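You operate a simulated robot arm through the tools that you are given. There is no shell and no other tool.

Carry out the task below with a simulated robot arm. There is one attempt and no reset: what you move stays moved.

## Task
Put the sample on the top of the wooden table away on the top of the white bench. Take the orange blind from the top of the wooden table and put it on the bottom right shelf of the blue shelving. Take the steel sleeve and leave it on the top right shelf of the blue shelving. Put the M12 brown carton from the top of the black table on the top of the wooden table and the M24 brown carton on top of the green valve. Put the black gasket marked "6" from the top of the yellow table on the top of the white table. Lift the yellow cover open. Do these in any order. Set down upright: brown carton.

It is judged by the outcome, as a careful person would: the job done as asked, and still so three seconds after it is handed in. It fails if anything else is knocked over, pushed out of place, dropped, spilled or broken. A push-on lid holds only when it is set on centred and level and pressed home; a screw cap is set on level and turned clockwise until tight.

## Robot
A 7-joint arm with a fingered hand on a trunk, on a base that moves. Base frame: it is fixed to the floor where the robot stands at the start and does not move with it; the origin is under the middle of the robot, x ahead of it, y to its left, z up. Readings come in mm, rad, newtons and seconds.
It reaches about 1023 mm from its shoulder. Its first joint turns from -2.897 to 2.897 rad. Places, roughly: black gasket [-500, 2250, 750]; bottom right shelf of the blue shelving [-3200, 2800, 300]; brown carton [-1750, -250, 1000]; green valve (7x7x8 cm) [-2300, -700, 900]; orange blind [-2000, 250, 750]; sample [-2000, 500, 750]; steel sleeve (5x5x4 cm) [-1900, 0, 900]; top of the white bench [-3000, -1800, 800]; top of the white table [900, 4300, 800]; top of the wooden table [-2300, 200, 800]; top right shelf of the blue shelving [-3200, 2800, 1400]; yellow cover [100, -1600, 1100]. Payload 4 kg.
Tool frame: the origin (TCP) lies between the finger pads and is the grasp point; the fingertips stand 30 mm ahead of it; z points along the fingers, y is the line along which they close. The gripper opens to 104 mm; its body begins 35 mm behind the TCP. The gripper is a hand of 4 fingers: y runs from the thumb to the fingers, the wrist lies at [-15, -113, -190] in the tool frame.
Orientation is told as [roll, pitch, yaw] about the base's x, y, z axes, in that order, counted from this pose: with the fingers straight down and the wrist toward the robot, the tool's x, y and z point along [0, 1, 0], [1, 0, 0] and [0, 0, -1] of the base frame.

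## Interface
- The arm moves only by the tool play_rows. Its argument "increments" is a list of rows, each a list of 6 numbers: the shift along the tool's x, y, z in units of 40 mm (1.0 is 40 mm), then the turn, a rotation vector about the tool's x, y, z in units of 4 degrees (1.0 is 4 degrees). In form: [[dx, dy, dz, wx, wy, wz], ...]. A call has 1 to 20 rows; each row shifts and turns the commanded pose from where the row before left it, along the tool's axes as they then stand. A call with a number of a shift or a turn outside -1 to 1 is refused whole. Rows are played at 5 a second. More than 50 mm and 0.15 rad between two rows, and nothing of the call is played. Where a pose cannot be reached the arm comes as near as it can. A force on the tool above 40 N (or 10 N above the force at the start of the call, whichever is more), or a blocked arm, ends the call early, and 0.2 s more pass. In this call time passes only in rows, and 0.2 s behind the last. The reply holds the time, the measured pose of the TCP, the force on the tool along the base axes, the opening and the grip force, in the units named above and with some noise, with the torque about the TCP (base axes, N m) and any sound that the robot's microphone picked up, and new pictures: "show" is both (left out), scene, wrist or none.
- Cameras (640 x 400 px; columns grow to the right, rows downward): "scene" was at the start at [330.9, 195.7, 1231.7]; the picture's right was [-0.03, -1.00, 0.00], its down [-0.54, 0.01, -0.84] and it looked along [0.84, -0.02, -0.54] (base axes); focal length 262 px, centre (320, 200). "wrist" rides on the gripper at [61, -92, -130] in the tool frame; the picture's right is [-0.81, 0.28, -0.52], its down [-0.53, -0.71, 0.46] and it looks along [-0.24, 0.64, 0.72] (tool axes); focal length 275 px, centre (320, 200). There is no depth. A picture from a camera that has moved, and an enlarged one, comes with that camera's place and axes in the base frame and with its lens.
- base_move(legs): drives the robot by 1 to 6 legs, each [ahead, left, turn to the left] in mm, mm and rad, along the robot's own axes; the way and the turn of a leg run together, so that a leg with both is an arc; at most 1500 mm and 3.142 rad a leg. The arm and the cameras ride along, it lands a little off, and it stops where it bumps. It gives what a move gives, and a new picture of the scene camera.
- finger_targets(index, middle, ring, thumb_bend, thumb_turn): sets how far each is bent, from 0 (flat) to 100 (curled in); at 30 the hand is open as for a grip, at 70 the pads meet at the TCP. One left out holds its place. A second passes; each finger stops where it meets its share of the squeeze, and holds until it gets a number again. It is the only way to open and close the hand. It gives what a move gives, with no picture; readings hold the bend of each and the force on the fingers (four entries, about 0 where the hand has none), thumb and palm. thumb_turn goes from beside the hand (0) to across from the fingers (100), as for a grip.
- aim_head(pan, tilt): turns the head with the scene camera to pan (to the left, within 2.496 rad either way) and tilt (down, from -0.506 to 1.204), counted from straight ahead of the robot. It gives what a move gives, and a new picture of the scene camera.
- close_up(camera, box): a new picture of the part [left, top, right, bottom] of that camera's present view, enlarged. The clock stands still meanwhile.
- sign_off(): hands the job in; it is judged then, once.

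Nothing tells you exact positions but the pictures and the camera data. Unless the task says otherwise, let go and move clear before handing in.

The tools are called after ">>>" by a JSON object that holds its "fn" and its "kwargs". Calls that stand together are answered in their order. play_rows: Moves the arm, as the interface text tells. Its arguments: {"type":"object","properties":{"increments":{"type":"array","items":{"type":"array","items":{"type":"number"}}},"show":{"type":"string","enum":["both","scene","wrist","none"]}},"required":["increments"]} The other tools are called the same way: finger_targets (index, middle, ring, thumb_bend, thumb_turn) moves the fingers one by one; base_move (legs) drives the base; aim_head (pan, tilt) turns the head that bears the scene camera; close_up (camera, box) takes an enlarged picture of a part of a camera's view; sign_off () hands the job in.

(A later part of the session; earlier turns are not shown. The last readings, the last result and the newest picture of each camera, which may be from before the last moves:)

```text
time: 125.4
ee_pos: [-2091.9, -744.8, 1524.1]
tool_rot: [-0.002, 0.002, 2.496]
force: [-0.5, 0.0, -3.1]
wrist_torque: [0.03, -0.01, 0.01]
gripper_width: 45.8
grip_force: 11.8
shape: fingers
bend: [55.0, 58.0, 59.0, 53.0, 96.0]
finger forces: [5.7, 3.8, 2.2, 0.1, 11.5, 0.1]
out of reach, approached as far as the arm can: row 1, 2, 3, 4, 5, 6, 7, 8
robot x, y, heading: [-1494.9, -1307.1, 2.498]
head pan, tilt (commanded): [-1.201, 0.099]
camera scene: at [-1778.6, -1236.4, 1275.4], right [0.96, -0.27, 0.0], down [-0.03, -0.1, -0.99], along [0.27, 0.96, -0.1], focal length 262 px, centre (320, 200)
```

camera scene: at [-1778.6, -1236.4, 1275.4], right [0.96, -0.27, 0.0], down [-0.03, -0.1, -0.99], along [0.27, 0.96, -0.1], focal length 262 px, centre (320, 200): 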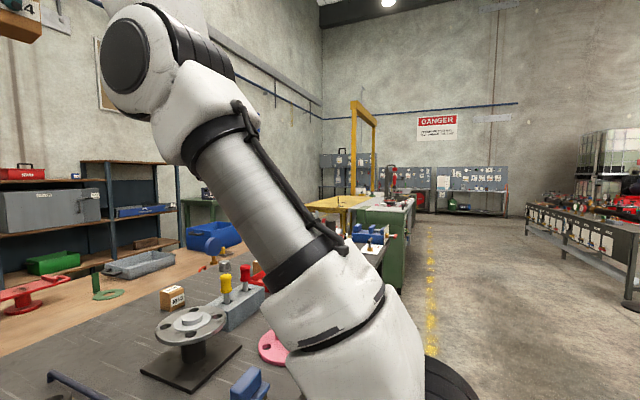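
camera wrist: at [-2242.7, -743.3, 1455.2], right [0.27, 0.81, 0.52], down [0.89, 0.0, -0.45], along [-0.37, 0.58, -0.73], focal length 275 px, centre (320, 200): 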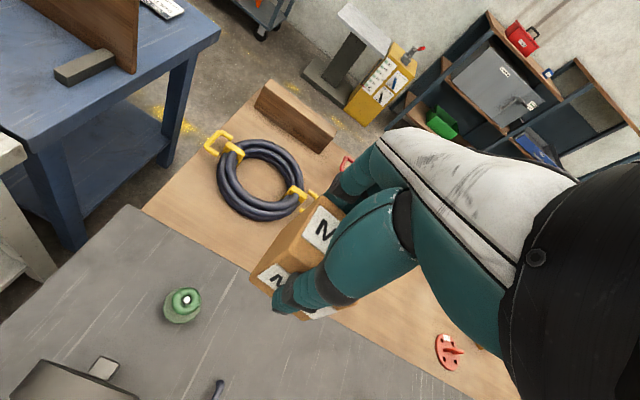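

Large inward steps fail from the straight configuration; I'll try very small ones first so the elbow can begin to fold.

>>> {"fn": "play_rows", "kwargs": {"increments": [[-0.01, -0.05, 0.08, 0, 0, 0], [-0.01, -0.05, 0.08, 0, 0, 0], [-0.01, -0.05, 0.08, 0, 0, 0], [-0.02, -0.08, 0.12, 0, 0, 0], [-0.02, -0.1, 0.16, 0, 0, 0], [-0.03, -0.15, 0.24, 0, 0, 0], [-0.04, -0.2, 0.32, 0, 0, 0], [-0.05, -0.25, 0.4, 0, 0, 0], [-0.06, -0.3, 0.45, 0, 0, 0], [-0.06, -0.3, 0.45, 0, 0, 0]], "show": "scene"}}

```text
time: 127.6
ee_pos: [-2093.3, -746.2, 1524.7]
tool_rot: [-0.002, 0.002, 2.496]
force: [-1.2, 0.1, -2.0]
wrist_torque: [0.03, 0.0, 0.0]
gripper_width: 45.8
grip_force: 11.5
shape: fingers
bend: [55.0, 58.0, 59.0, 53.0, 96.0]
finger forces: [5.8, 3.7, 2.3, 0.0, 11.5, 0.0]
out of reach, approached as far as the arm can: row 1, 2, 3, 4, 5, 6, 7, 8, 9, 10
robot x, y, heading: [-1490.3, -1309.2, 2.497]
head pan, tilt (commanded): [-1.201, 0.099]
camera scene: at [-1778.6, -1236.4, 1275.4], right [0.96, -0.27, 0.0], down [-0.03, -0.1, -0.99], along [0.27, 0.96, -0.1], focal length 262 px, centre (320, 200)
```

scene: 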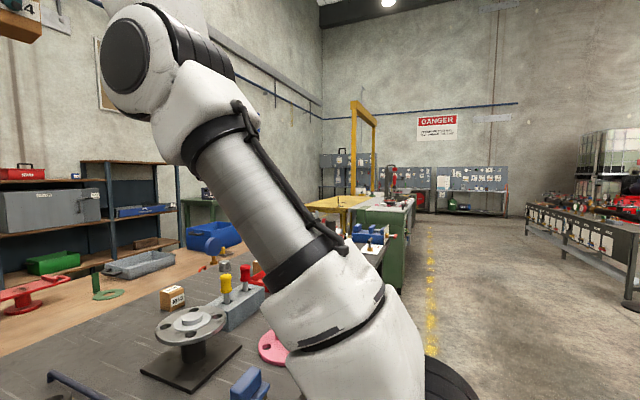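

>>> {"fn": "play_rows", "kwargs": {"increments": [[0, 0, 0, -1, 0, 0], [0, 0, 0, -1, 0, 0], [0, 0, 0, -1, 0, 0], [0, 0, 0, -1, 0, 0], [0, 0, 0, -1, 0, 0]], "show": "none"}}

```text
time: 128.8
ee_pos: [-2122.5, -721.2, 1585.6]
tool_rot: [-0.002, -0.347, 2.497]
force: [0.0, -0.1, -2.2]
wrist_torque: [-0.03, -0.01, -0.01]
gripper_width: 46.0
grip_force: 11.7
shape: fingers
bend: [55.0, 58.0, 59.0, 53.0, 96.0]
finger forces: [5.4, 3.5, 2.2, 0.0, 12.1, 0.1]
out of reach, approached as far as the arm can: row 1, 2, 3, 4, 5
robot x, y, heading: [-1492.6, -1309.2, 2.5]
head pan, tilt (commanded): [-1.201, 0.099]
```

I think the elbow passed over its straight point and sits against its stop. I'll push outward first to bring it back over the hump, then inward.

>>> {"fn": "play_rows", "kwargs": {"increments": [[0.12, 0.79, -0.6, 0, 0, 0], [0.12, 0.79, -0.6, 0, 0, 0], [0.12, 0.79, -0.6, 0, 0, 0], [0.12, 0.79, -0.6, 0, 0, 0]], "show": "none"}}

>>> {"fn": "play_rows", "kwargs": {"increments": [[-0.06, -0.4, 0.3, 0, 0, 0], [-0.06, -0.4, 0.3, 0, 0, 0], [-0.06, -0.4, 0.3, 0, 0, 0], [-0.06, -0.4, 0.3, 0, 0, 0], [-0.06, -0.4, 0.3, 0, 0, 0], [-0.06, -0.4, 0.3, 0, 0, 0]], "show": "none"}}

```text
time: 129.8
ee_pos: [-2129.1, -723.9, 1587.3]
tool_rot: [-0.001, -0.35, 2.499]
force: [1.1, 0.3, -2.4]
wrist_torque: [0.02, 0.01, -0.01]
gripper_width: 45.7
grip_force: 11.5
shape: fingers
bend: [55.0, 58.0, 59.0, 53.0, 96.0]
finger forces: [5.6, 3.4, 2.1, 0.1, 12.0, 0.0]
out of reach, approached as far as the arm can: row 1, 2, 3, 4
robot x, y, heading: [-1495.5, -1310.2, 2.501]
head pan, tilt (commanded): [-1.201, 0.099]
```

```text
time: 131.2
ee_pos: [-2120.4, -718.4, 1586.0]
tool_rot: [-0.002, -0.348, 2.497]
force: [0.0, -0.6, -2.7]
wrist_torque: [-0.05, 0.01, 0.03]
gripper_width: 45.8
grip_force: 11.1
shape: fingers
bend: [55.0, 58.0, 59.0, 53.0, 96.0]
finger forces: [5.5, 3.5, 2.2, 0.1, 12.1, 0.0]
out of reach, approached as far as the arm can: row 1, 2, 3, 4, 5, 6
robot x, y, heading: [-1493.8, -1308.6, 2.497]
head pan, tilt (commanded): [-1.201, 0.099]
```

>>> {"fn": "aim_head", "kwargs": {"pan": -0.75, "tilt": -0.35}}

>>> {"fn": "aim_head", "kwargs": {"pan": -1.6, "tilt": 0.3}}

```text
time: 132.1
ee_pos: [-2120.1, -719.5, 1586.5]
tool_rot: [-0.002, -0.346, 2.498]
force: [0.1, 0.3, -3.2]
wrist_torque: [-0.01, -0.01, 0.03]
gripper_width: 46.1
grip_force: 11.0
shape: fingers
bend: [55.0, 58.0, 59.0, 53.0, 96.0]
finger forces: [5.5, 3.5, 2.2, 0.0, 12.1, 0.0]
robot x, y, heading: [-1493.9, -1309.3, 2.499]
head pan, tilt (commanded): [-0.75, -0.351]
camera scene: at [-1816.8, -1250.2, 1313.8], right [0.98, 0.17, 0.0], down [-0.06, 0.34, -0.94], along [-0.16, 0.93, 0.34], focal length 262 px, centre (320, 200)
```

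scene: 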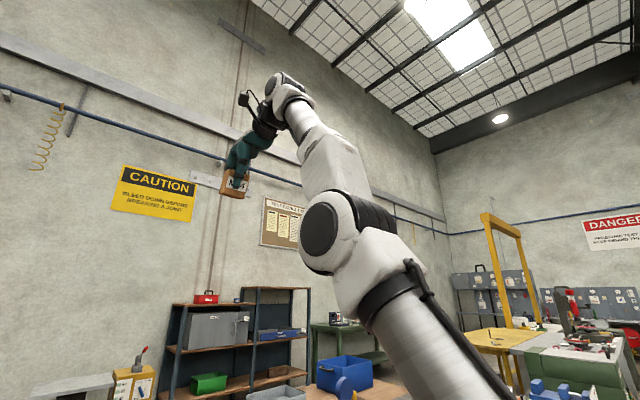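

```text
time: 133.3
ee_pos: [-2120.9, -718.7, 1586.4]
tool_rot: [-0.003, -0.35, 2.497]
force: [-0.3, 0.2, -3.3]
wrist_torque: [-0.04, -0.02, -0.03]
gripper_width: 45.6
grip_force: 11.1
shape: fingers
bend: [55.0, 58.0, 59.0, 53.0, 96.0]
finger forces: [5.5, 3.5, 2.2, 0.1, 12.1, 0.0]
robot x, y, heading: [-1492.0, -1309.6, 2.502]
head pan, tilt (commanded): [-1.6, 0.3]
camera scene: at [-1745.3, -1252.0, 1256.8], right [0.78, -0.62, 0.0], down [-0.18, -0.23, -0.96], along [0.6, 0.75, -0.3], focal length 262 px, centre (320, 200)
```

scene: 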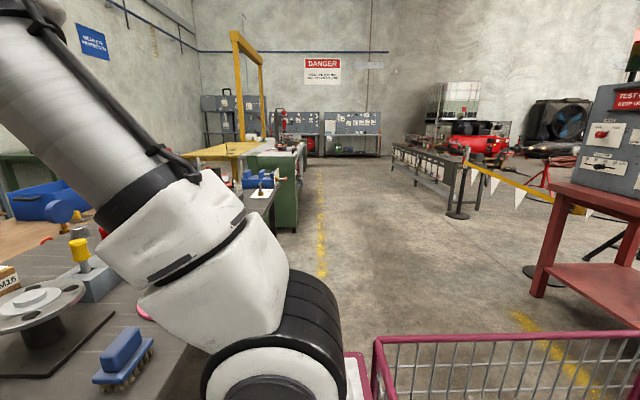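

There are about 4 mm of radial play in both directions, as with an elbow just past its straight point. A tangential forward-down sweep should fold the elbow the right way; I do that at safe height.

>>> {"fn": "play_rows", "kwargs": {"increments": [[0, 0.6, 0.79, 0, 0, 0], [0, 0.6, 0.79, 0, 0, 0], [0, 0.6, 0.79, 0, 0, 0], [0, 0.6, 0.79, 0, 0, 0], [0, 0.5, 0.85, 0, 0, 0], [0, 0.4, 0.9, 0, 0, 0], [0, 0.3, 0.95, 0, 0, 0]], "show": "none"}}

>>> {"fn": "play_rows", "kwargs": {"increments": [[0, -0.6, 0.3, 0, 0, 0], [0, -0.6, 0.3, 0, 0, 0], [0, -0.6, 0.3, 0, 0, 0]], "show": "none"}}

```text
time: 134.9
ee_pos: [-2285.2, -593.6, 1407.7]
tool_rot: [-0.001, -0.348, 2.496]
force: [1.0, -0.1, -2.1]
wrist_torque: [0.05, -0.02, -0.05]
gripper_width: 45.7
grip_force: 11.4
shape: fingers
bend: [55.0, 58.0, 59.0, 53.0, 96.0]
finger forces: [5.5, 3.4, 2.1, 0.0, 11.9, 0.0]
out of reach, approached as far as the arm can: row 4
robot x, y, heading: [-1491.8, -1312.7, 2.494]
head pan, tilt (commanded): [-1.6, 0.3]
```

```text
time: 135.7
ee_pos: [-2240.1, -627.2, 1348.0]
tool_rot: [-0.003, -0.35, 2.497]
force: [-0.5, 0.1, -4.4]
wrist_torque: [-0.02, 0.01, -0.01]
gripper_width: 45.7
grip_force: 11.3
shape: fingers
bend: [55.0, 58.0, 59.0, 53.0, 96.0]
finger forces: [5.4, 3.4, 2.1, 0.0, 11.7, 0.0]
robot x, y, heading: [-1492.4, -1304.5, 2.5]
head pan, tilt (commanded): [-1.6, 0.3]
```

The arm is free again. I'll keep the wrist well inside its reach from now on: retract, level the hand, and then yaw it 40° while close in.

>>> {"fn": "play_rows", "kwargs": {"increments": [[0, -1, 0.42, 0, 0, 0], [0, -1, 0.42, 0, 0, 0], [0, -1, 0.42, 0, 0, 0], [0, -1, 0.42, 0, 0, 0], [0, -1, 0.42, 0, 0, 0], [0, 0, 0, 1, 0, 0], [0, 0, 0, 1, 0, 0], [0, 0, 0, 1, 0, 0], [0, 0, 0, 1, 0, 0], [0, 0, 0, 1, 0, 0], [0, 0, 0, 0, 0, -1], [0, 0, 0, 0, 0, -1], [0, 0, 0, 0, 0, -1], [0, 0, 0, 0, 0, -1], [0, 0, 0, 0, 0, -1], [0, 0, 0, 0, 0, -1], [0, 0, 0, 0, 0, -1], [0, 0, 0, 0, 0, -1], [0, 0, 0, 0, 0, -1], [0, 0, 0, 0, 0, -1]], "show": "both"}}

```text
time: 139.9
ee_pos: [-2114.0, -722.5, 1201.8]
tool_rot: [-0.001, 0.002, -3.088]
force: [-1.0, -0.7, -2.4]
wrist_torque: [0.0, 0.02, 0.0]
gripper_width: 45.6
grip_force: 10.9
shape: fingers
bend: [55.0, 59.0, 59.0, 53.0, 96.0]
finger forces: [5.8, 3.5, 2.2, 0.0, 11.1, 0.1]
robot x, y, heading: [-1491.7, -1307.3, 2.5]
head pan, tilt (commanded): [-1.6, 0.3]
camera scene: at [-1745.2, -1252.1, 1256.7], right [0.78, -0.62, 0.0], down [-0.18, -0.23, -0.96], along [0.6, 0.75, -0.3], focal length 262 px, centre (320, 200)
camera wrist: at [-2018.9, -777.7, 1333.0], right [-0.32, 0.79, 0.52], down [0.68, 0.57, -0.45], along [-0.66, 0.21, -0.72], focal length 275 px, centre (320, 200)
```

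scene: 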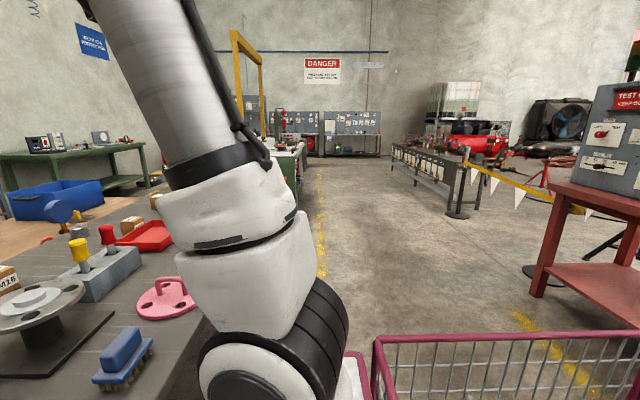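
wrist: 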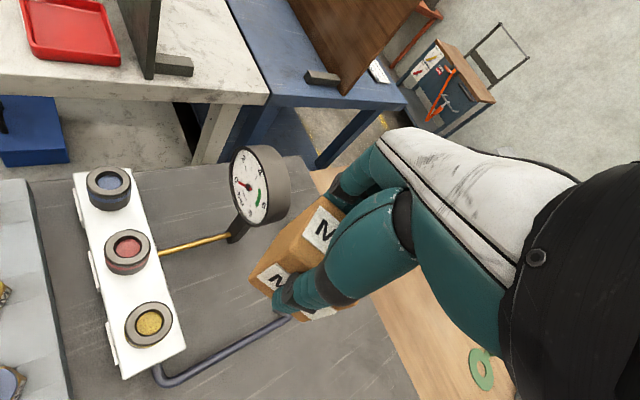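

>>> {"fn": "play_rows", "kwargs": {"increments": [[-0.65, 0.775, 0.1, 0, 0, 0], [-0.65, 0.775, 0.1, 0, 0, 0], [-0.65, 0.775, 0.1, 0, 0, 0], [-0.65, 0.775, 0.1, 0, 0, 0], [-0.65, 0.775, 0.1, 0, 0, 0], [0.69, 0.58, 0.2, 0, 0, 0], [0.69, 0.58, 0.4, 0, 0, 0], [0, 0, 0.9, 0, 0, 0]], "show": "none"}}

>>> {"fn": "aim_head", "kwargs": {"pan": 0.0, "tilt": 0.4}}

>>> {"fn": "close_up", "kwargs": {"camera": "wrist", "box": [100, 100, 420, 380]}}

```text
time: 141.7
ee_pos: [-2320.0, -658.3, 1121.8]
tool_rot: [-0.001, 0.002, -3.091]
force: [1.2, -0.9, -2.2]
wrist_torque: [0.03, 0.01, 0.01]
gripper_width: 45.5
grip_force: 10.6
shape: fingers
bend: [55.0, 59.0, 59.0, 53.0, 96.0]
finger forces: [5.6, 3.4, 2.1, 0.1, 11.0, 0.0]
robot x, y, heading: [-1492.4, -1308.0, 2.501]
head pan, tilt (commanded): [-1.6, 0.3]
```

```text
time: 143.4
ee_pos: [-2319.7, -660.0, 1122.1]
tool_rot: [0.001, 0.002, -3.089]
force: [1.1, 0.8, -3.5]
wrist_torque: [0.05, 0.0, 0.02]
gripper_width: 45.4
grip_force: 11.3
shape: fingers
bend: [55.0, 59.0, 59.0, 53.0, 96.0]
finger forces: [5.5, 3.3, 2.1, 0.0, 11.0, 0.0]
robot x, y, heading: [-1491.9, -1311.1, 2.495]
head pan, tilt (commanded): [0.0, 0.4]
camera scene: at [-1877.6, -1269.3, 1247.5], right [0.6, 0.8, 0.0], down [0.31, -0.23, -0.92], along [-0.74, 0.55, -0.39], focal length 262 px, centre (320, 200)
```

scene: 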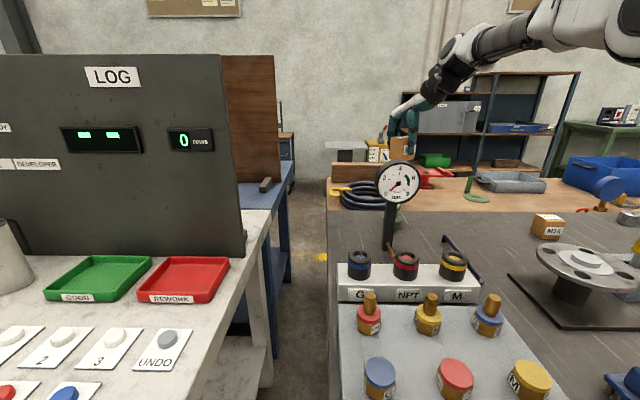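

```text
1.43 times, centred on (260, 240) of wrist
camera zoom: at [-2224.9, -713.9, 1253.5], right [-0.32, 0.79, 0.52], down [0.68, 0.57, -0.45], along [-0.66, 0.21, -0.73], focal length 393 px, centre (406, 143)
```

zoom: 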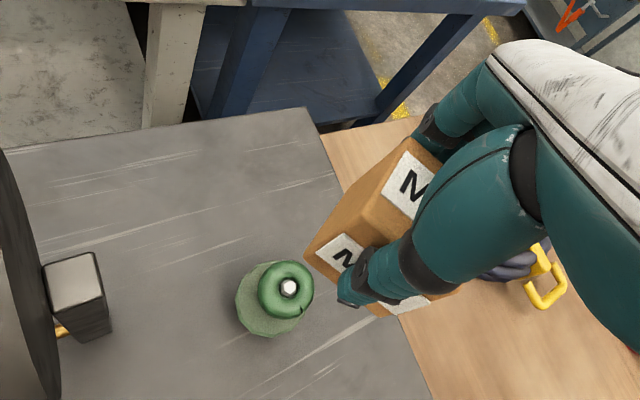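

TCP is right above the valve. I descend in steps and check the forearm's clearance to the gauge.

>>> {"fn": "play_rows", "kwargs": {"increments": [[0, 0, 0.8, 0, 0, 0], [0, 0, 0.8, 0, 0, 0], [0, 0, 0.8, 0, 0, 0], [0, 0, 0.5, 0, 0, 0]], "show": "both"}}

>>> {"fn": "close_up", "kwargs": {"camera": "scene", "box": [330, 60, 490, 240]}}

>>> {"fn": "close_up", "kwargs": {"camera": "wrist", "box": [100, 140, 420, 400]}}

```text
time: 144.4
ee_pos: [-2320.9, -658.2, 1005.0]
tool_rot: [-0.003, 0.002, -3.087]
force: [-0.2, 1.2, -2.6]
wrist_torque: [0.03, -0.06, 0.02]
gripper_width: 45.4
grip_force: 11.0
shape: fingers
bend: [55.0, 59.0, 59.0, 53.0, 96.0]
finger forces: [5.6, 3.3, 2.1, 0.0, 10.8, 0.0]
robot x, y, heading: [-1493.7, -1307.0, 2.5]
head pan, tilt (commanded): [0.0, 0.4]
camera scene: at [-1877.5, -1269.5, 1247.5], right [0.6, 0.8, 0.0], down [0.31, -0.23, -0.92], along [-0.74, 0.55, -0.39], focal length 262 px, centre (320, 200)
camera wrist: at [-2225.2, -714.1, 1136.7], right [-0.32, 0.79, 0.52], down [0.68, 0.57, -0.45], along [-0.66, 0.21, -0.73], focal length 275 px, centre (320, 200)
```

scene: 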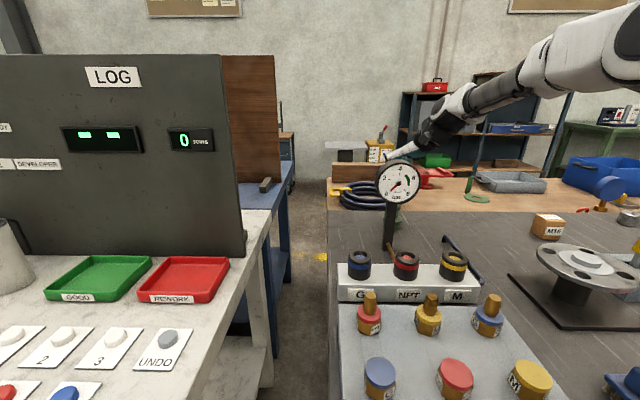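
wrist: 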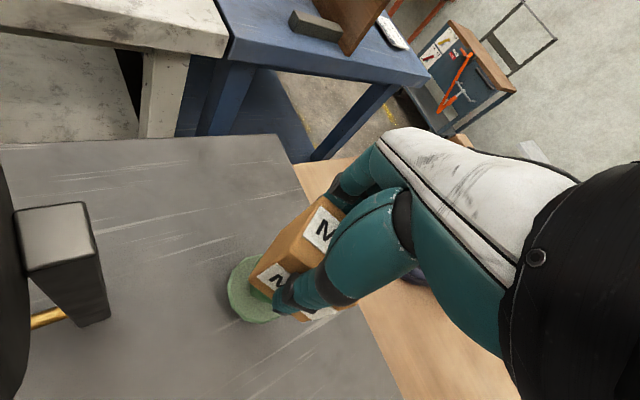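

```text
2.22 times, centred on (410, 150) of scene
camera zoom: at [-1877.5, -1269.5, 1247.5], right [0.6, 0.8, 0.0], down [0.31, -0.23, -0.92], along [-0.74, 0.55, -0.39], focal length 581 px, centre (120, 311)
```

zoom: 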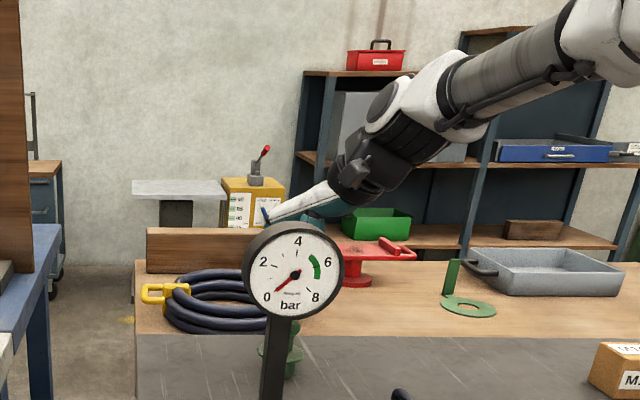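

```text
1.54 times, centred on (260, 270) of wrist
camera zoom: at [-2225.2, -714.1, 1136.7], right [-0.32, 0.79, 0.52], down [0.68, 0.57, -0.45], along [-0.66, 0.21, -0.73], focal length 424 px, centre (412, 92)
```

zoom: 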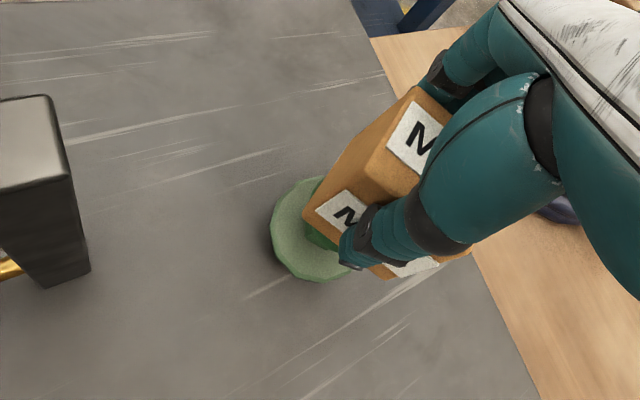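

>>> {"fn": "play_rows", "kwargs": {"increments": [[0, 0, 0.4, 0, 0, 0], [0, 0, 0.25, 0, 0, 0]], "show": "none"}}

>>> {"fn": "play_rows", "kwargs": {"increments": [[0, 0, 0.1, 0, 0, 0], [0, 0, 0.1, 0, 0, 0]], "show": "wrist"}}

>>> {"fn": "close_up", "kwargs": {"camera": "wrist", "box": [160, 180, 420, 380]}}

```text
time: 145.0
ee_pos: [-2320.0, -658.7, 981.3]
tool_rot: [-0.003, -0.004, -3.089]
force: [-0.1, -0.8, 9.8]
wrist_torque: [0.06, 0.21, 0.0]
gripper_width: 45.7
grip_force: 13.4
shape: fingers
bend: [55.0, 58.0, 59.0, 53.0, 96.0]
finger forces: [5.4, 4.4, 2.6, 0.0, 13.0, 0.1]
robot x, y, heading: [-1495.2, -1304.5, 2.498]
head pan, tilt (commanded): [0.0, 0.4]
```

```text
time: 145.6
ee_pos: [-2318.0, -658.1, 974.0]
tool_rot: [-0.002, -0.001, -3.089]
force: [1.5, -1.3, 21.0]
wrist_torque: [0.02, 0.22, 0.0]
gripper_width: 46.2
grip_force: 16.1
shape: fingers
bend: [55.0, 58.0, 60.0, 54.0, 95.0]
finger forces: [6.7, 5.2, 2.8, 0.0, 16.2, 0.0]
robot x, y, heading: [-1493.1, -1306.5, 2.498]
head pan, tilt (commanded): [0.0, 0.4]
camera wrist: at [-2224.0, -714.5, 1105.1], right [-0.32, 0.79, 0.52], down [0.68, 0.57, -0.46], along [-0.66, 0.21, -0.72], focal length 275 px, centre (320, 200)
```

wrist: 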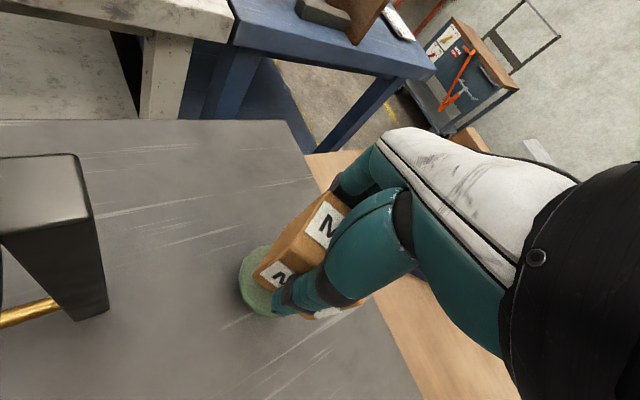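

```text
2.00 times, centred on (290, 280) of wrist
camera zoom: at [-2224.0, -714.5, 1105.1], right [-0.32, 0.79, 0.52], down [0.68, 0.57, -0.46], along [-0.66, 0.21, -0.72], focal length 551 px, centre (380, 40)
```

zoom: 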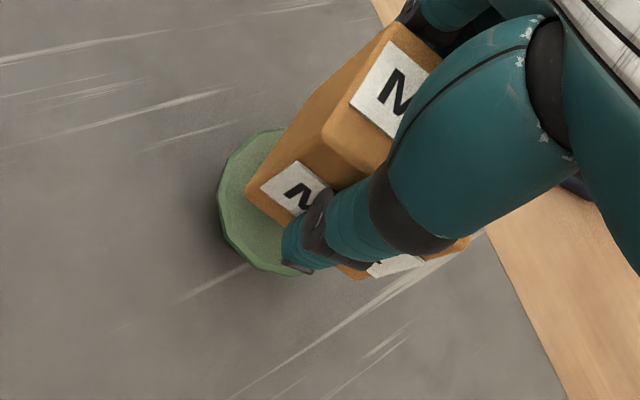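

Contact is felt at about z 980. I ease off the pressure and then open the hand.

>>> {"fn": "play_rows", "kwargs": {"increments": [[0, 0, -0.14, 0, 0, 0]], "show": "none"}}

>>> {"fn": "finger_targets", "kwargs": {"index": 48, "middle": 51, "ring": 52, "thumb_bend": 47}}

>>> {"fn": "finger_targets", "kwargs": {"index": 30, "middle": 30, "ring": 30, "thumb_bend": 30}}

>>> {"fn": "close_up", "kwargs": {"camera": "wrist", "box": [160, 180, 420, 380]}}

```text
time: 146.0
ee_pos: [-2318.8, -658.1, 975.4]
tool_rot: [-0.001, 0.004, -3.087]
force: [-1.5, -0.1, 5.5]
wrist_torque: [0.05, 0.3, 0.0]
gripper_width: 46.1
grip_force: 13.4
shape: fingers
bend: [55.0, 58.0, 59.0, 54.0, 95.0]
finger forces: [6.6, 4.7, 2.7, 0.0, 12.2, 0.0]
robot x, y, heading: [-1493.5, -1307.8, 2.498]
head pan, tilt (commanded): [0.0, 0.4]
```

```text
time: 147.0
ee_pos: [-2317.9, -659.0, 976.9]
tool_rot: [0.002, 0.001, -3.089]
force: [0.7, 0.8, -0.2]
wrist_torque: [0.0, 0.03, 0.0]
gripper_width: 58.8
grip_force: 0.7
shape: fingers
bend: [48.0, 51.0, 52.0, 47.0, 97.0]
finger forces: [0.0, 0.1, 0.0, 0.1, 0.6, 0.1]
robot x, y, heading: [-1494.8, -1306.7, 2.498]
head pan, tilt (commanded): [0.0, 0.4]
```

```text
time: 148.0
ee_pos: [-2318.7, -658.9, 976.6]
tool_rot: [0.0, 0.0, -3.087]
force: [-0.9, -0.3, -0.3]
wrist_torque: [0.01, 0.0, -0.04]
gripper_width: 102.7
grip_force: 0.1
shape: fingers
bend: [30.0, 30.0, 30.0, 30.0, 97.0]
finger forces: [0.0, 0.0, 0.0, 0.0, 0.1, 0.1]
robot x, y, heading: [-1493.7, -1306.4, 2.492]
head pan, tilt (commanded): [0.0, 0.4]
```

```text
2.00 times, centred on (290, 280) of wrist
camera zoom: at [-2224.3, -714.0, 1108.4], right [-0.32, 0.79, 0.52], down [0.68, 0.57, -0.45], along [-0.66, 0.21, -0.73], focal length 551 px, centre (380, 40)
```

zoom: 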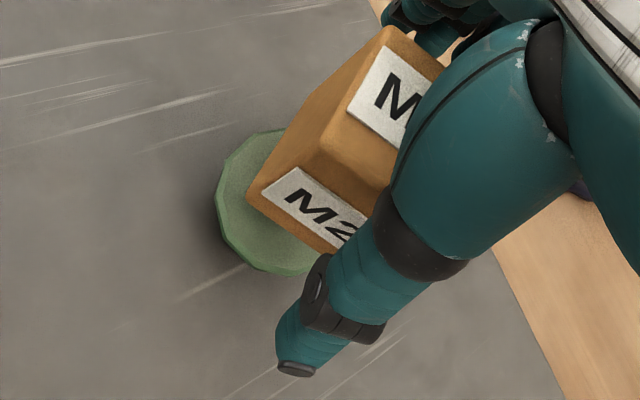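

>>> {"fn": "play_rows", "kwargs": {"increments": [[0, 0, -0.4, 0, 0, 0], [0, 0, -0.8, 0, 0, 0], [0, 0, -1, 0, 0, 0], [0, 0, -1, 0, 0, 0], [0, 0, -1, 0, 0, 0], [0.3, -0.4, -0.7, 0, 0, 0]], "show": "both"}}

>>> {"fn": "close_up", "kwargs": {"camera": "wrist", "box": [160, 140, 420, 360]}}

>>> {"fn": "close_up", "kwargs": {"camera": "scene", "box": [340, 100, 460, 240]}}

```text
time: 149.4
ee_pos: [-2302.2, -670.9, 1171.9]
tool_rot: [0.0, 0.002, -3.087]
force: [0.3, 0.3, -0.6]
wrist_torque: [-0.02, -0.04, 0.01]
gripper_width: 102.8
grip_force: 0.0
shape: fingers
bend: [30.0, 30.0, 30.0, 30.0, 97.0]
finger forces: [0.1, 0.0, 0.0, 0.1, 0.1, 0.0]
robot x, y, heading: [-1491.2, -1308.6, 2.5]
head pan, tilt (commanded): [0.0, 0.4]
camera scene: at [-1877.8, -1269.3, 1247.4], right [0.6, 0.8, 0.0], down [0.31, -0.23, -0.92], along [-0.74, 0.55, -0.39], focal length 262 px, centre (320, 200)
camera wrist: at [-2207.6, -725.7, 1303.8], right [-0.32, 0.79, 0.52], down [0.68, 0.57, -0.45], along [-0.66, 0.21, -0.73], focal length 275 px, centre (320, 200)
```

scene: 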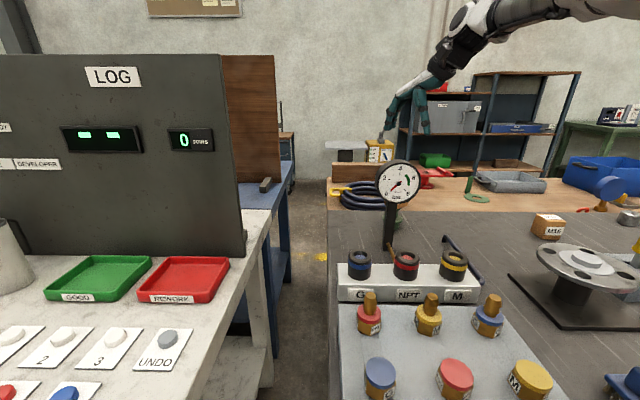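
wrist: 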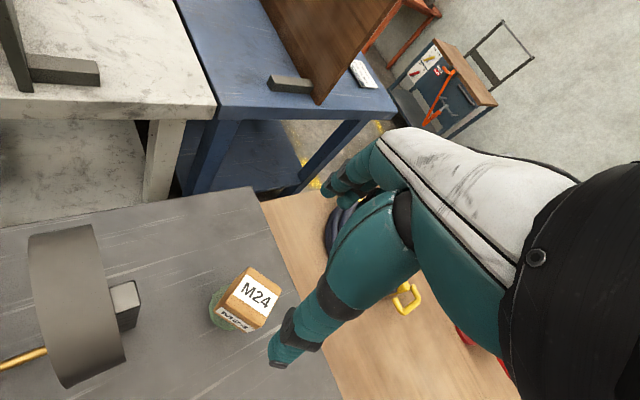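

```text
1.82 times, centred on (290, 250) of wrist
camera zoom: at [-2207.6, -725.7, 1303.8], right [-0.32, 0.79, 0.52], down [0.68, 0.57, -0.45], along [-0.66, 0.21, -0.73], focal length 500 px, centre (374, 109)
```

zoom: 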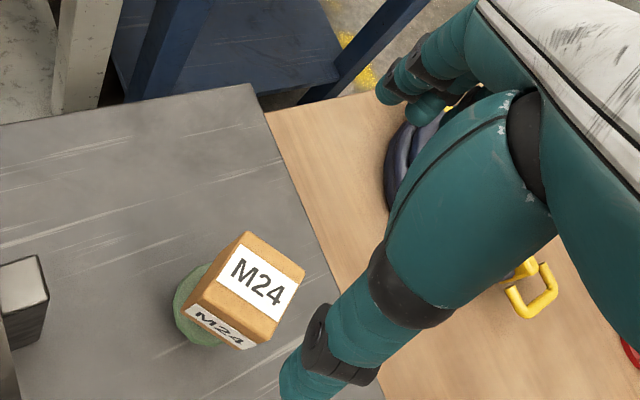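

```text
2.86 times, centred on (400, 170) of scene
camera zoom: at [-1877.8, -1269.3, 1247.4], right [0.6, 0.8, 0.0], down [0.31, -0.23, -0.92], along [-0.74, 0.55, -0.39], focal length 747 px, centre (91, 286)
```

zoom: 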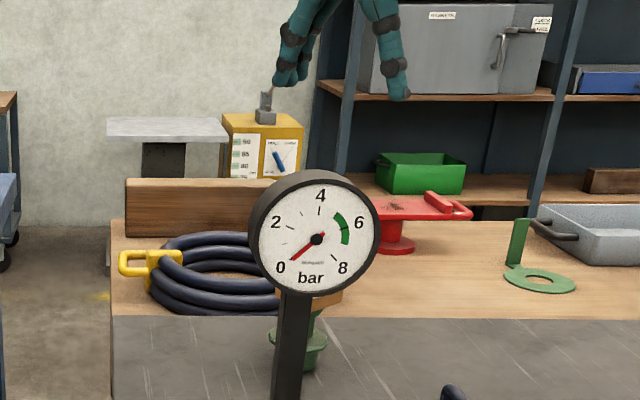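

M24 stands upright on the valve. I retract, straighten the hand and strafe right toward the M12 carton and the sleeve.

>>> {"fn": "play_rows", "kwargs": {"increments": [[0.16, -0.84, -0.35, 0, 0, 0], [0.16, -0.84, -0.35, 0, 0, 0], [0.16, -0.84, -0.35, 0, 0, 0], [0.16, -0.84, -0.35, 0, 0, 0], [0.16, -0.84, -0.35, 0, 0, 0], [0.16, -0.84, -0.35, 0, 0, 0], [0, 0, 0, 0, 0, 1], [0, 0, 0, 0, 0, 1], [0, 0, 0, 0, 0, 1], [0, 0, 0, 0, 0, 1], [0, 0, 0, 0, 0, 1], [0, 0, 0, 0, 0, 1], [0, 0, 0, 0, 0, 1], [0, 0, 0, 0, 0, 1], [0, 0, 0, 0, 0, 1], [0, 0, 0, 0, 0, 1]], "show": "none"}}

>>> {"fn": "base_move", "kwargs": {"legs": [[0, -560, 0]]}}

>>> {"fn": "close_up", "kwargs": {"camera": "wrist", "box": [0, 0, 640, 400]}}

```text
time: 152.8
ee_pos: [-2098.8, -696.6, 1257.5]
tool_rot: [-0.002, 0.0, 2.497]
force: [0.6, -0.3, 0.2]
wrist_torque: [0.0, 0.0, 0.03]
gripper_width: 103.0
grip_force: 0.0
shape: fingers
bend: [30.0, 30.0, 30.0, 30.0, 97.0]
finger forces: [0.0, 0.0, 0.1, 0.1, 0.1, 0.0]
robot x, y, heading: [-1489.3, -1307.8, 2.495]
head pan, tilt (commanded): [0.0, 0.4]
```

```text
time: 156.0
ee_pos: [-1759.5, -246.8, 1258.3]
tool_rot: [-0.001, -0.001, 2.495]
force: [-0.2, 0.7, -0.5]
wrist_torque: [-0.01, -0.03, 0.03]
gripper_width: 103.0
grip_force: 0.1
shape: fingers
bend: [30.0, 30.0, 30.0, 30.0, 97.0]
finger forces: [0.0, 0.0, 0.1, 0.1, 0.0, 0.0]
robot x, y, heading: [-1157.1, -858.0, 2.494]
head pan, tilt (commanded): [0.0, 0.4]
camera scene: at [-1539.6, -819.5, 1247.5], right [0.6, 0.8, 0.0], down [0.31, -0.23, -0.92], along [-0.74, 0.55, -0.39], focal length 262 px, centre (320, 200)
```

scene: 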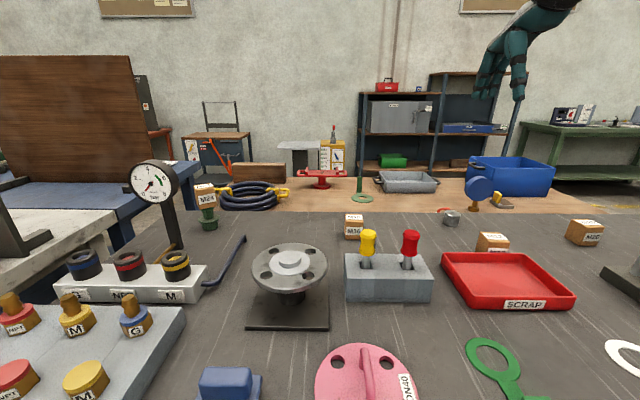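

```text
1.00 times, centred on (320, 200) of wrist (not enlarged: the box is as wide or as high as the picture)
camera zoom: at [-1723.8, -350.4, 1388.6], right [0.27, 0.81, 0.52], down [0.89, 0.0, -0.45], along [-0.37, 0.58, -0.72], focal length 275 px, centre (320, 200)
```

zoom: 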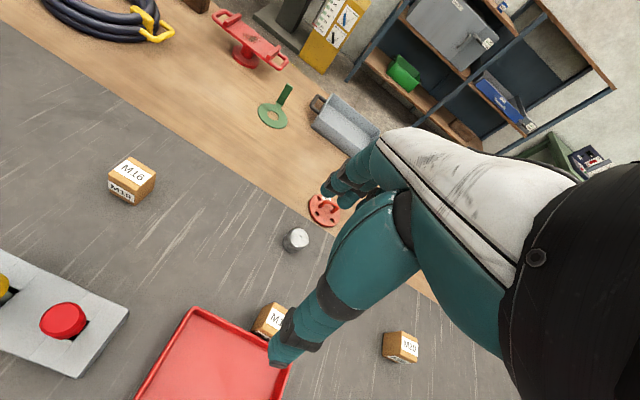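

M24 on the valve looks good from here. Next is the steel sleeve; I zoom in to locate it.

>>> {"fn": "close_up", "kwargs": {"camera": "wrist", "box": [250, 180, 350, 280]}}

>>> {"fn": "close_up", "kwargs": {"camera": "scene", "box": [400, 160, 540, 260]}}

```text
4.00 times, centred on (300, 230) of wrist
camera zoom: at [-1723.8, -350.4, 1388.6], right [0.27, 0.81, 0.52], down [0.89, 0.0, -0.45], along [-0.37, 0.58, -0.72], focal length 1101 px, centre (400, 80)
```

zoom: 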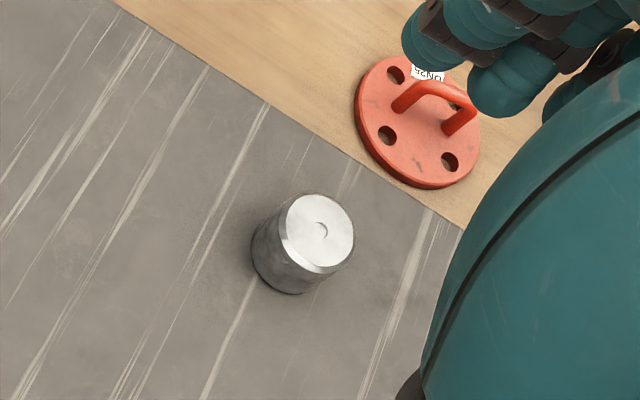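

```text
4.00 times, centred on (470, 210) of scene
camera zoom: at [-1539.6, -819.5, 1247.5], right [0.6, 0.8, 0.0], down [0.31, -0.23, -0.92], along [-0.74, 0.55, -0.39], focal length 1046 px, centre (-280, 160)
```

zoom: 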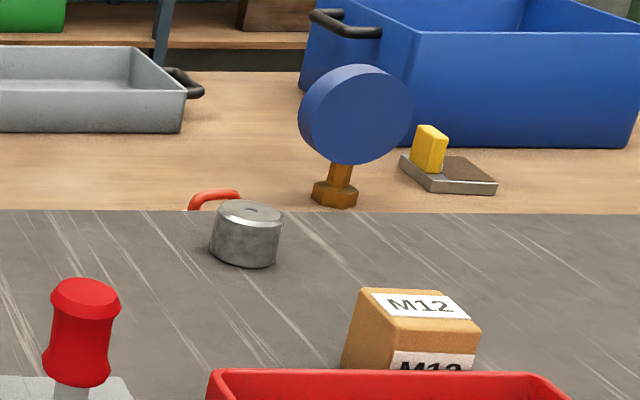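

The sleeve is at about (-1885, -39) with top near z 893. I move above it.

>>> {"fn": "play_rows", "kwargs": {"increments": [[-0.28, 0.7, 0.7, 0, 0, 0], [-0.28, 0.7, 0.7, 0, 0, 0], [-0.28, 0.7, 0.7, 0, 0, 0], [-0.28, 0.7, 0.7, 0, 0, 0], [-0.28, 0.7, 0.7, 0, 0, 0], [-0.28, 0.7, 0.7, 0, 0, 0], [-0.28, 0.7, 0.7, 0, 0, 0], [-0.28, 0.7, 0.7, 0, 0, 0]], "show": "both"}}

>>> {"fn": "close_up", "kwargs": {"camera": "wrist", "box": [180, 200, 340, 360]}}

```text
time: 157.8
ee_pos: [-1884.2, -39.9, 1033.1]
tool_rot: [-0.004, -0.002, 2.495]
force: [0.1, 0.1, 1.0]
wrist_torque: [-0.01, 0.01, 0.02]
gripper_width: 102.8
grip_force: 0.1
shape: fingers
bend: [30.0, 30.0, 30.0, 30.0, 97.0]
finger forces: [0.1, 0.0, 0.1, 0.0, 0.0, 0.0]
robot x, y, heading: [-1150.5, -855.7, 2.491]
head pan, tilt (commanded): [0.0, 0.4]
camera scene: at [-1539.3, -819.9, 1247.6], right [0.6, 0.8, 0.0], down [0.31, -0.23, -0.92], along [-0.74, 0.55, -0.39], focal length 262 px, centre (320, 200)
camera wrist: at [-1848.1, -143.7, 1165.2], right [0.27, 0.81, 0.52], down [0.89, 0.0, -0.46], along [-0.37, 0.58, -0.72], focal length 275 px, centre (320, 200)
```

scene: 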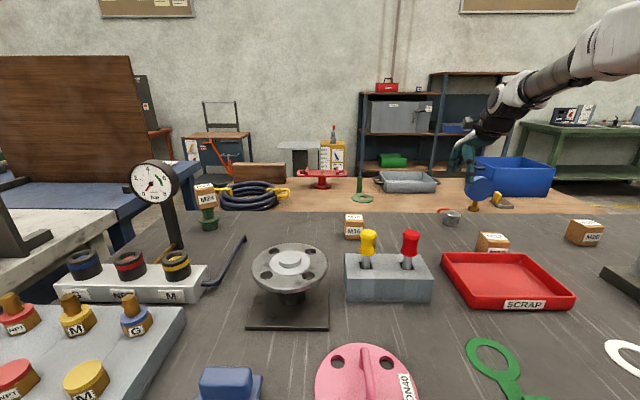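
wrist: 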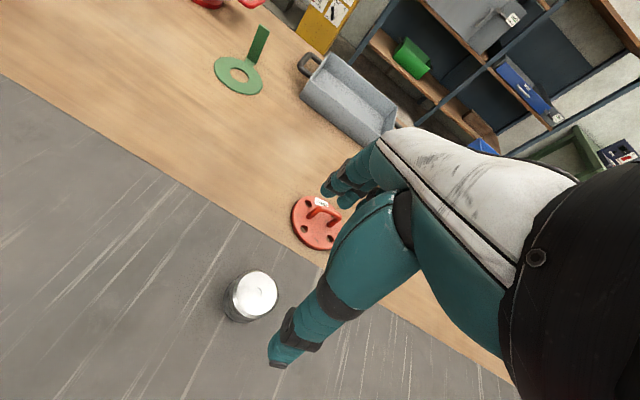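

```text
2.50 times, centred on (260, 280) of wrist
camera zoom: at [-1848.1, -143.7, 1165.2], right [0.27, 0.81, 0.52], down [0.89, 0.0, -0.46], along [-0.37, 0.58, -0.72], focal length 688 px, centre (470, 0)
```

zoom: 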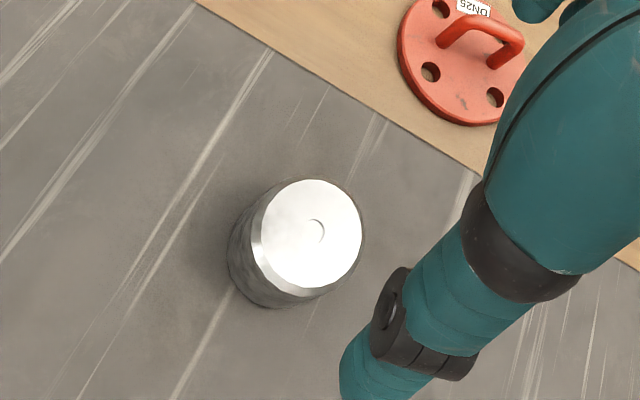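

>>> {"fn": "play_rows", "kwargs": {"increments": [[-0.07, 0, 0.9, 0, 0, 0], [0, 0, 0.9, 0, 0, 0], [0, 0, 0.8, 0, 0, 0], [0, 0, 0.5, 0, 0, 0], [0, 0, 0.45, 0, 0, 0]], "show": "none"}}

>>> {"fn": "finger_targets", "kwargs": {"index": 62, "middle": 62, "ring": 62, "thumb_bend": 62}}

>>> {"fn": "close_up", "kwargs": {"camera": "wrist", "box": [180, 140, 440, 380]}}

```text
time: 159.0
ee_pos: [-1882.1, -38.3, 891.3]
tool_rot: [-0.001, -0.001, 2.495]
force: [0.0, 0.2, -0.8]
wrist_torque: [-0.01, 0.02, -0.01]
gripper_width: 102.9
grip_force: 0.0
shape: fingers
bend: [30.0, 30.0, 30.0, 30.0, 97.0]
finger forces: [0.0, 0.0, 0.0, 0.0, 0.1, 0.0]
robot x, y, heading: [-1154.1, -856.0, 2.5]
head pan, tilt (commanded): [0.0, 0.4]
```

```text
time: 160.0
ee_pos: [-1882.7, -39.3, 891.6]
tool_rot: [-0.003, 0.0, 2.494]
force: [0.3, 0.5, -0.8]
wrist_torque: [-0.01, 0.01, -0.01]
gripper_width: 38.8
grip_force: 7.5
shape: fingers
bend: [56.0, 58.0, 62.0, 55.0, 97.0]
finger forces: [3.6, 3.8, 0.0, 0.0, 7.0, 0.0]
robot x, y, heading: [-1157.0, -859.7, 2.497]
head pan, tilt (commanded): [0.0, 0.4]
```

```text
1.67 times, centred on (310, 260) of wrist
camera zoom: at [-1846.2, -141.3, 1023.0], right [0.27, 0.81, 0.52], down [0.89, 0.0, -0.45], along [-0.37, 0.58, -0.72], focal length 459 px, centre (337, 100)
```

zoom: 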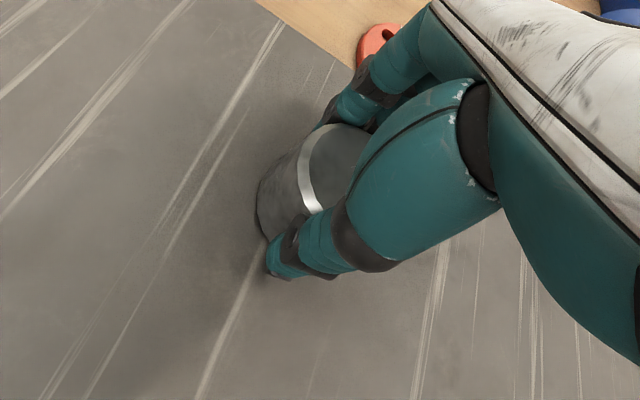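

>>> {"fn": "finger_targets", "kwargs": {"index": 68, "middle": 68, "ring": 66, "thumb_bend": 66}}

>>> {"fn": "play_rows", "kwargs": {"increments": [[0, 0, -0.5, 0, 0, 0], [0, 0, -0.8, 0, 0, 0], [0, 0, -1, 0, 0, 0]], "show": "both"}}

```text
time: 161.0
ee_pos: [-1882.2, -38.0, 892.0]
tool_rot: [-0.003, 0.0, 2.494]
force: [0.6, 0.8, -0.3]
wrist_torque: [0.03, 0.03, 0.05]
gripper_width: 37.9
grip_force: 13.1
shape: fingers
bend: [58.0, 61.0, 66.0, 55.0, 96.0]
finger forces: [6.2, 6.8, 0.1, 0.1, 12.2, 0.1]
robot x, y, heading: [-1155.6, -857.6, 2.497]
head pan, tilt (commanded): [0.0, 0.4]
```

```text
time: 161.8
ee_pos: [-1883.5, -37.8, 982.4]
tool_rot: [-0.002, 0.002, 2.495]
force: [-0.3, 0.2, -0.5]
wrist_torque: [0.02, 0.01, -0.02]
gripper_width: 37.8
grip_force: 12.2
shape: fingers
bend: [58.0, 61.0, 66.0, 55.0, 96.0]
finger forces: [6.2, 6.5, 0.1, 0.0, 12.2, 0.1]
robot x, y, heading: [-1156.4, -862.4, 2.494]
head pan, tilt (commanded): [0.0, 0.4]
camera scene: at [-1539.7, -819.2, 1247.4], right [0.6, 0.8, 0.0], down [0.31, -0.23, -0.92], along [-0.74, 0.55, -0.39], focal length 262 px, centre (320, 200)
camera wrist: at [-1847.0, -141.1, 1114.7], right [0.27, 0.81, 0.52], down [0.89, 0.0, -0.45], along [-0.37, 0.58, -0.73], focal length 275 px, centre (320, 200)
```

scene: 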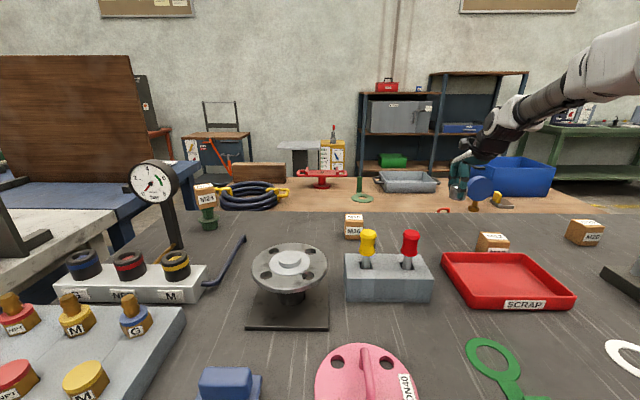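
wrist: 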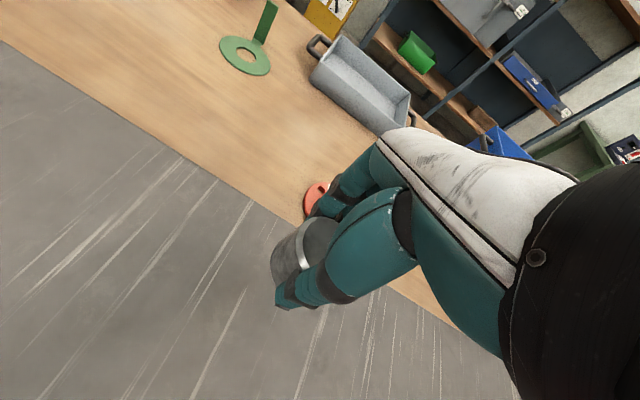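

The sleeve is held. I retract the arm and drive out of the aisle, around the table end, toward the blue shelving.

>>> {"fn": "play_rows", "kwargs": {"increments": [[0, -0.85, -0.8, 0, 0, 0], [0, -0.85, -0.8, 0, 0, 0], [0, -0.85, -0.8, 0, 0, 0], [0, -0.85, -0.8, 0, 0, 0], [0, -0.85, -0.8, 0, 0, 0], [0, -0.85, -0.8, 0, 0, 0], [0, -0.85, -0.8, 0, 0, 0], [0, -0.6, -0.5, 0, 0, 0]], "show": "none"}}

>>> {"fn": "base_move", "kwargs": {"legs": [[-360, 0, 0], [0, -1500, 0], [0, -110, 0]]}}

```text
time: 163.6
ee_pos: [-1673.5, -195.6, 1228.1]
tool_rot: [-0.002, 0.0, 2.495]
force: [-0.1, 1.1, -1.2]
wrist_torque: [-0.06, -0.01, 0.02]
gripper_width: 37.6
grip_force: 12.3
shape: fingers
bend: [58.0, 61.0, 66.0, 55.0, 96.0]
finger forces: [6.2, 6.4, 0.1, 0.0, 12.2, 0.0]
robot x, y, heading: [-1153.5, -859.4, 2.497]
head pan, tilt (commanded): [0.0, 0.4]
```

```text
time: 173.7
ee_pos: [-402.2, 870.2, 1228.0]
tool_rot: [-0.002, -0.001, 2.483]
force: [0.7, 0.4, 0.0]
wrist_torque: [0.0, -0.01, -0.01]
gripper_width: 37.6
grip_force: 11.8
shape: fingers
bend: [58.0, 61.0, 66.0, 55.0, 96.0]
finger forces: [6.2, 6.3, 0.0, 0.0, 12.1, 0.0]
robot x, y, heading: [108.6, 199.8, 2.479]
head pan, tilt (commanded): [0.0, 0.4]
camera scene: at [-275.6, 245.6, 1247.5], right [0.61, 0.79, 0.0], down [0.31, -0.24, -0.92], along [-0.73, 0.56, -0.39], focal length 262 px, centre (320, 200)
```

scene: 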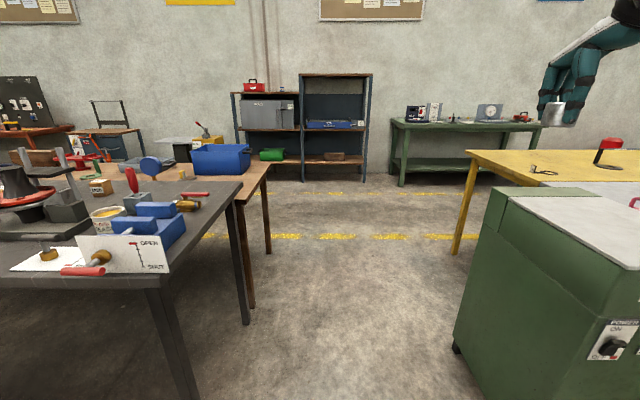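

>>> {"fn": "base_move", "kwargs": {"legs": [[0, 0, 0.015], [1500, 0, 0], [1300, 0, 0]]}}

>>> {"fn": "aim_head", "kwargs": {"pan": -0.2, "tilt": 0.1}}

```text
time: 187.5
ee_pos: [-2644.3, 2516.2, 1229.2]
tool_rot: [0.0, 0.0, 2.502]
force: [0.0, 0.5, -0.9]
wrist_torque: [-0.02, -0.03, 0.01]
gripper_width: 37.5
grip_force: 12.8
shape: fingers
bend: [58.0, 61.0, 66.0, 55.0, 96.0]
finger forces: [6.2, 6.4, 0.0, 0.0, 12.0, 0.1]
robot x, y, heading: [-2120.2, 1852.4, 2.499]
head pan, tilt (commanded): [0.0, 0.4]
camera scene: at [-2505.4, 1893.2, 1247.5], right [0.6, 0.8, 0.0], down [0.31, -0.23, -0.92], along [-0.74, 0.55, -0.39], focal length 262 px, centre (320, 200)
```

scene: 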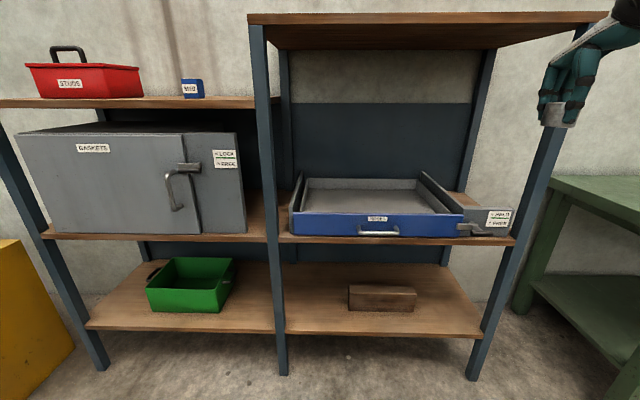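

```text
time: 188.3
ee_pos: [-2644.9, 2514.2, 1228.4]
tool_rot: [-0.002, -0.002, 2.503]
force: [0.3, 0.6, -0.4]
wrist_torque: [0.01, -0.02, 0.02]
gripper_width: 37.7
grip_force: 12.2
shape: fingers
bend: [58.0, 61.0, 66.0, 55.0, 96.0]
finger forces: [6.1, 6.4, 0.1, 0.0, 12.0, 0.0]
robot x, y, heading: [-2122.1, 1858.0, 2.502]
head pan, tilt (commanded): [-0.201, 0.099]
camera scene: at [-2492.5, 1906.4, 1275.4], right [0.74, 0.67, 0.0], down [0.07, -0.07, -0.99], along [-0.67, 0.74, -0.1], focal length 262 px, centre (320, 200)
```

scene: 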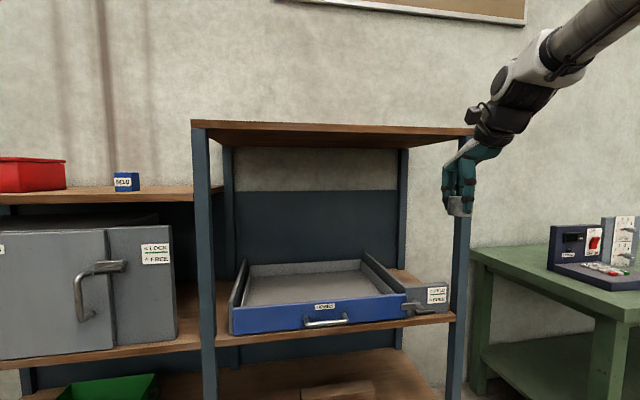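

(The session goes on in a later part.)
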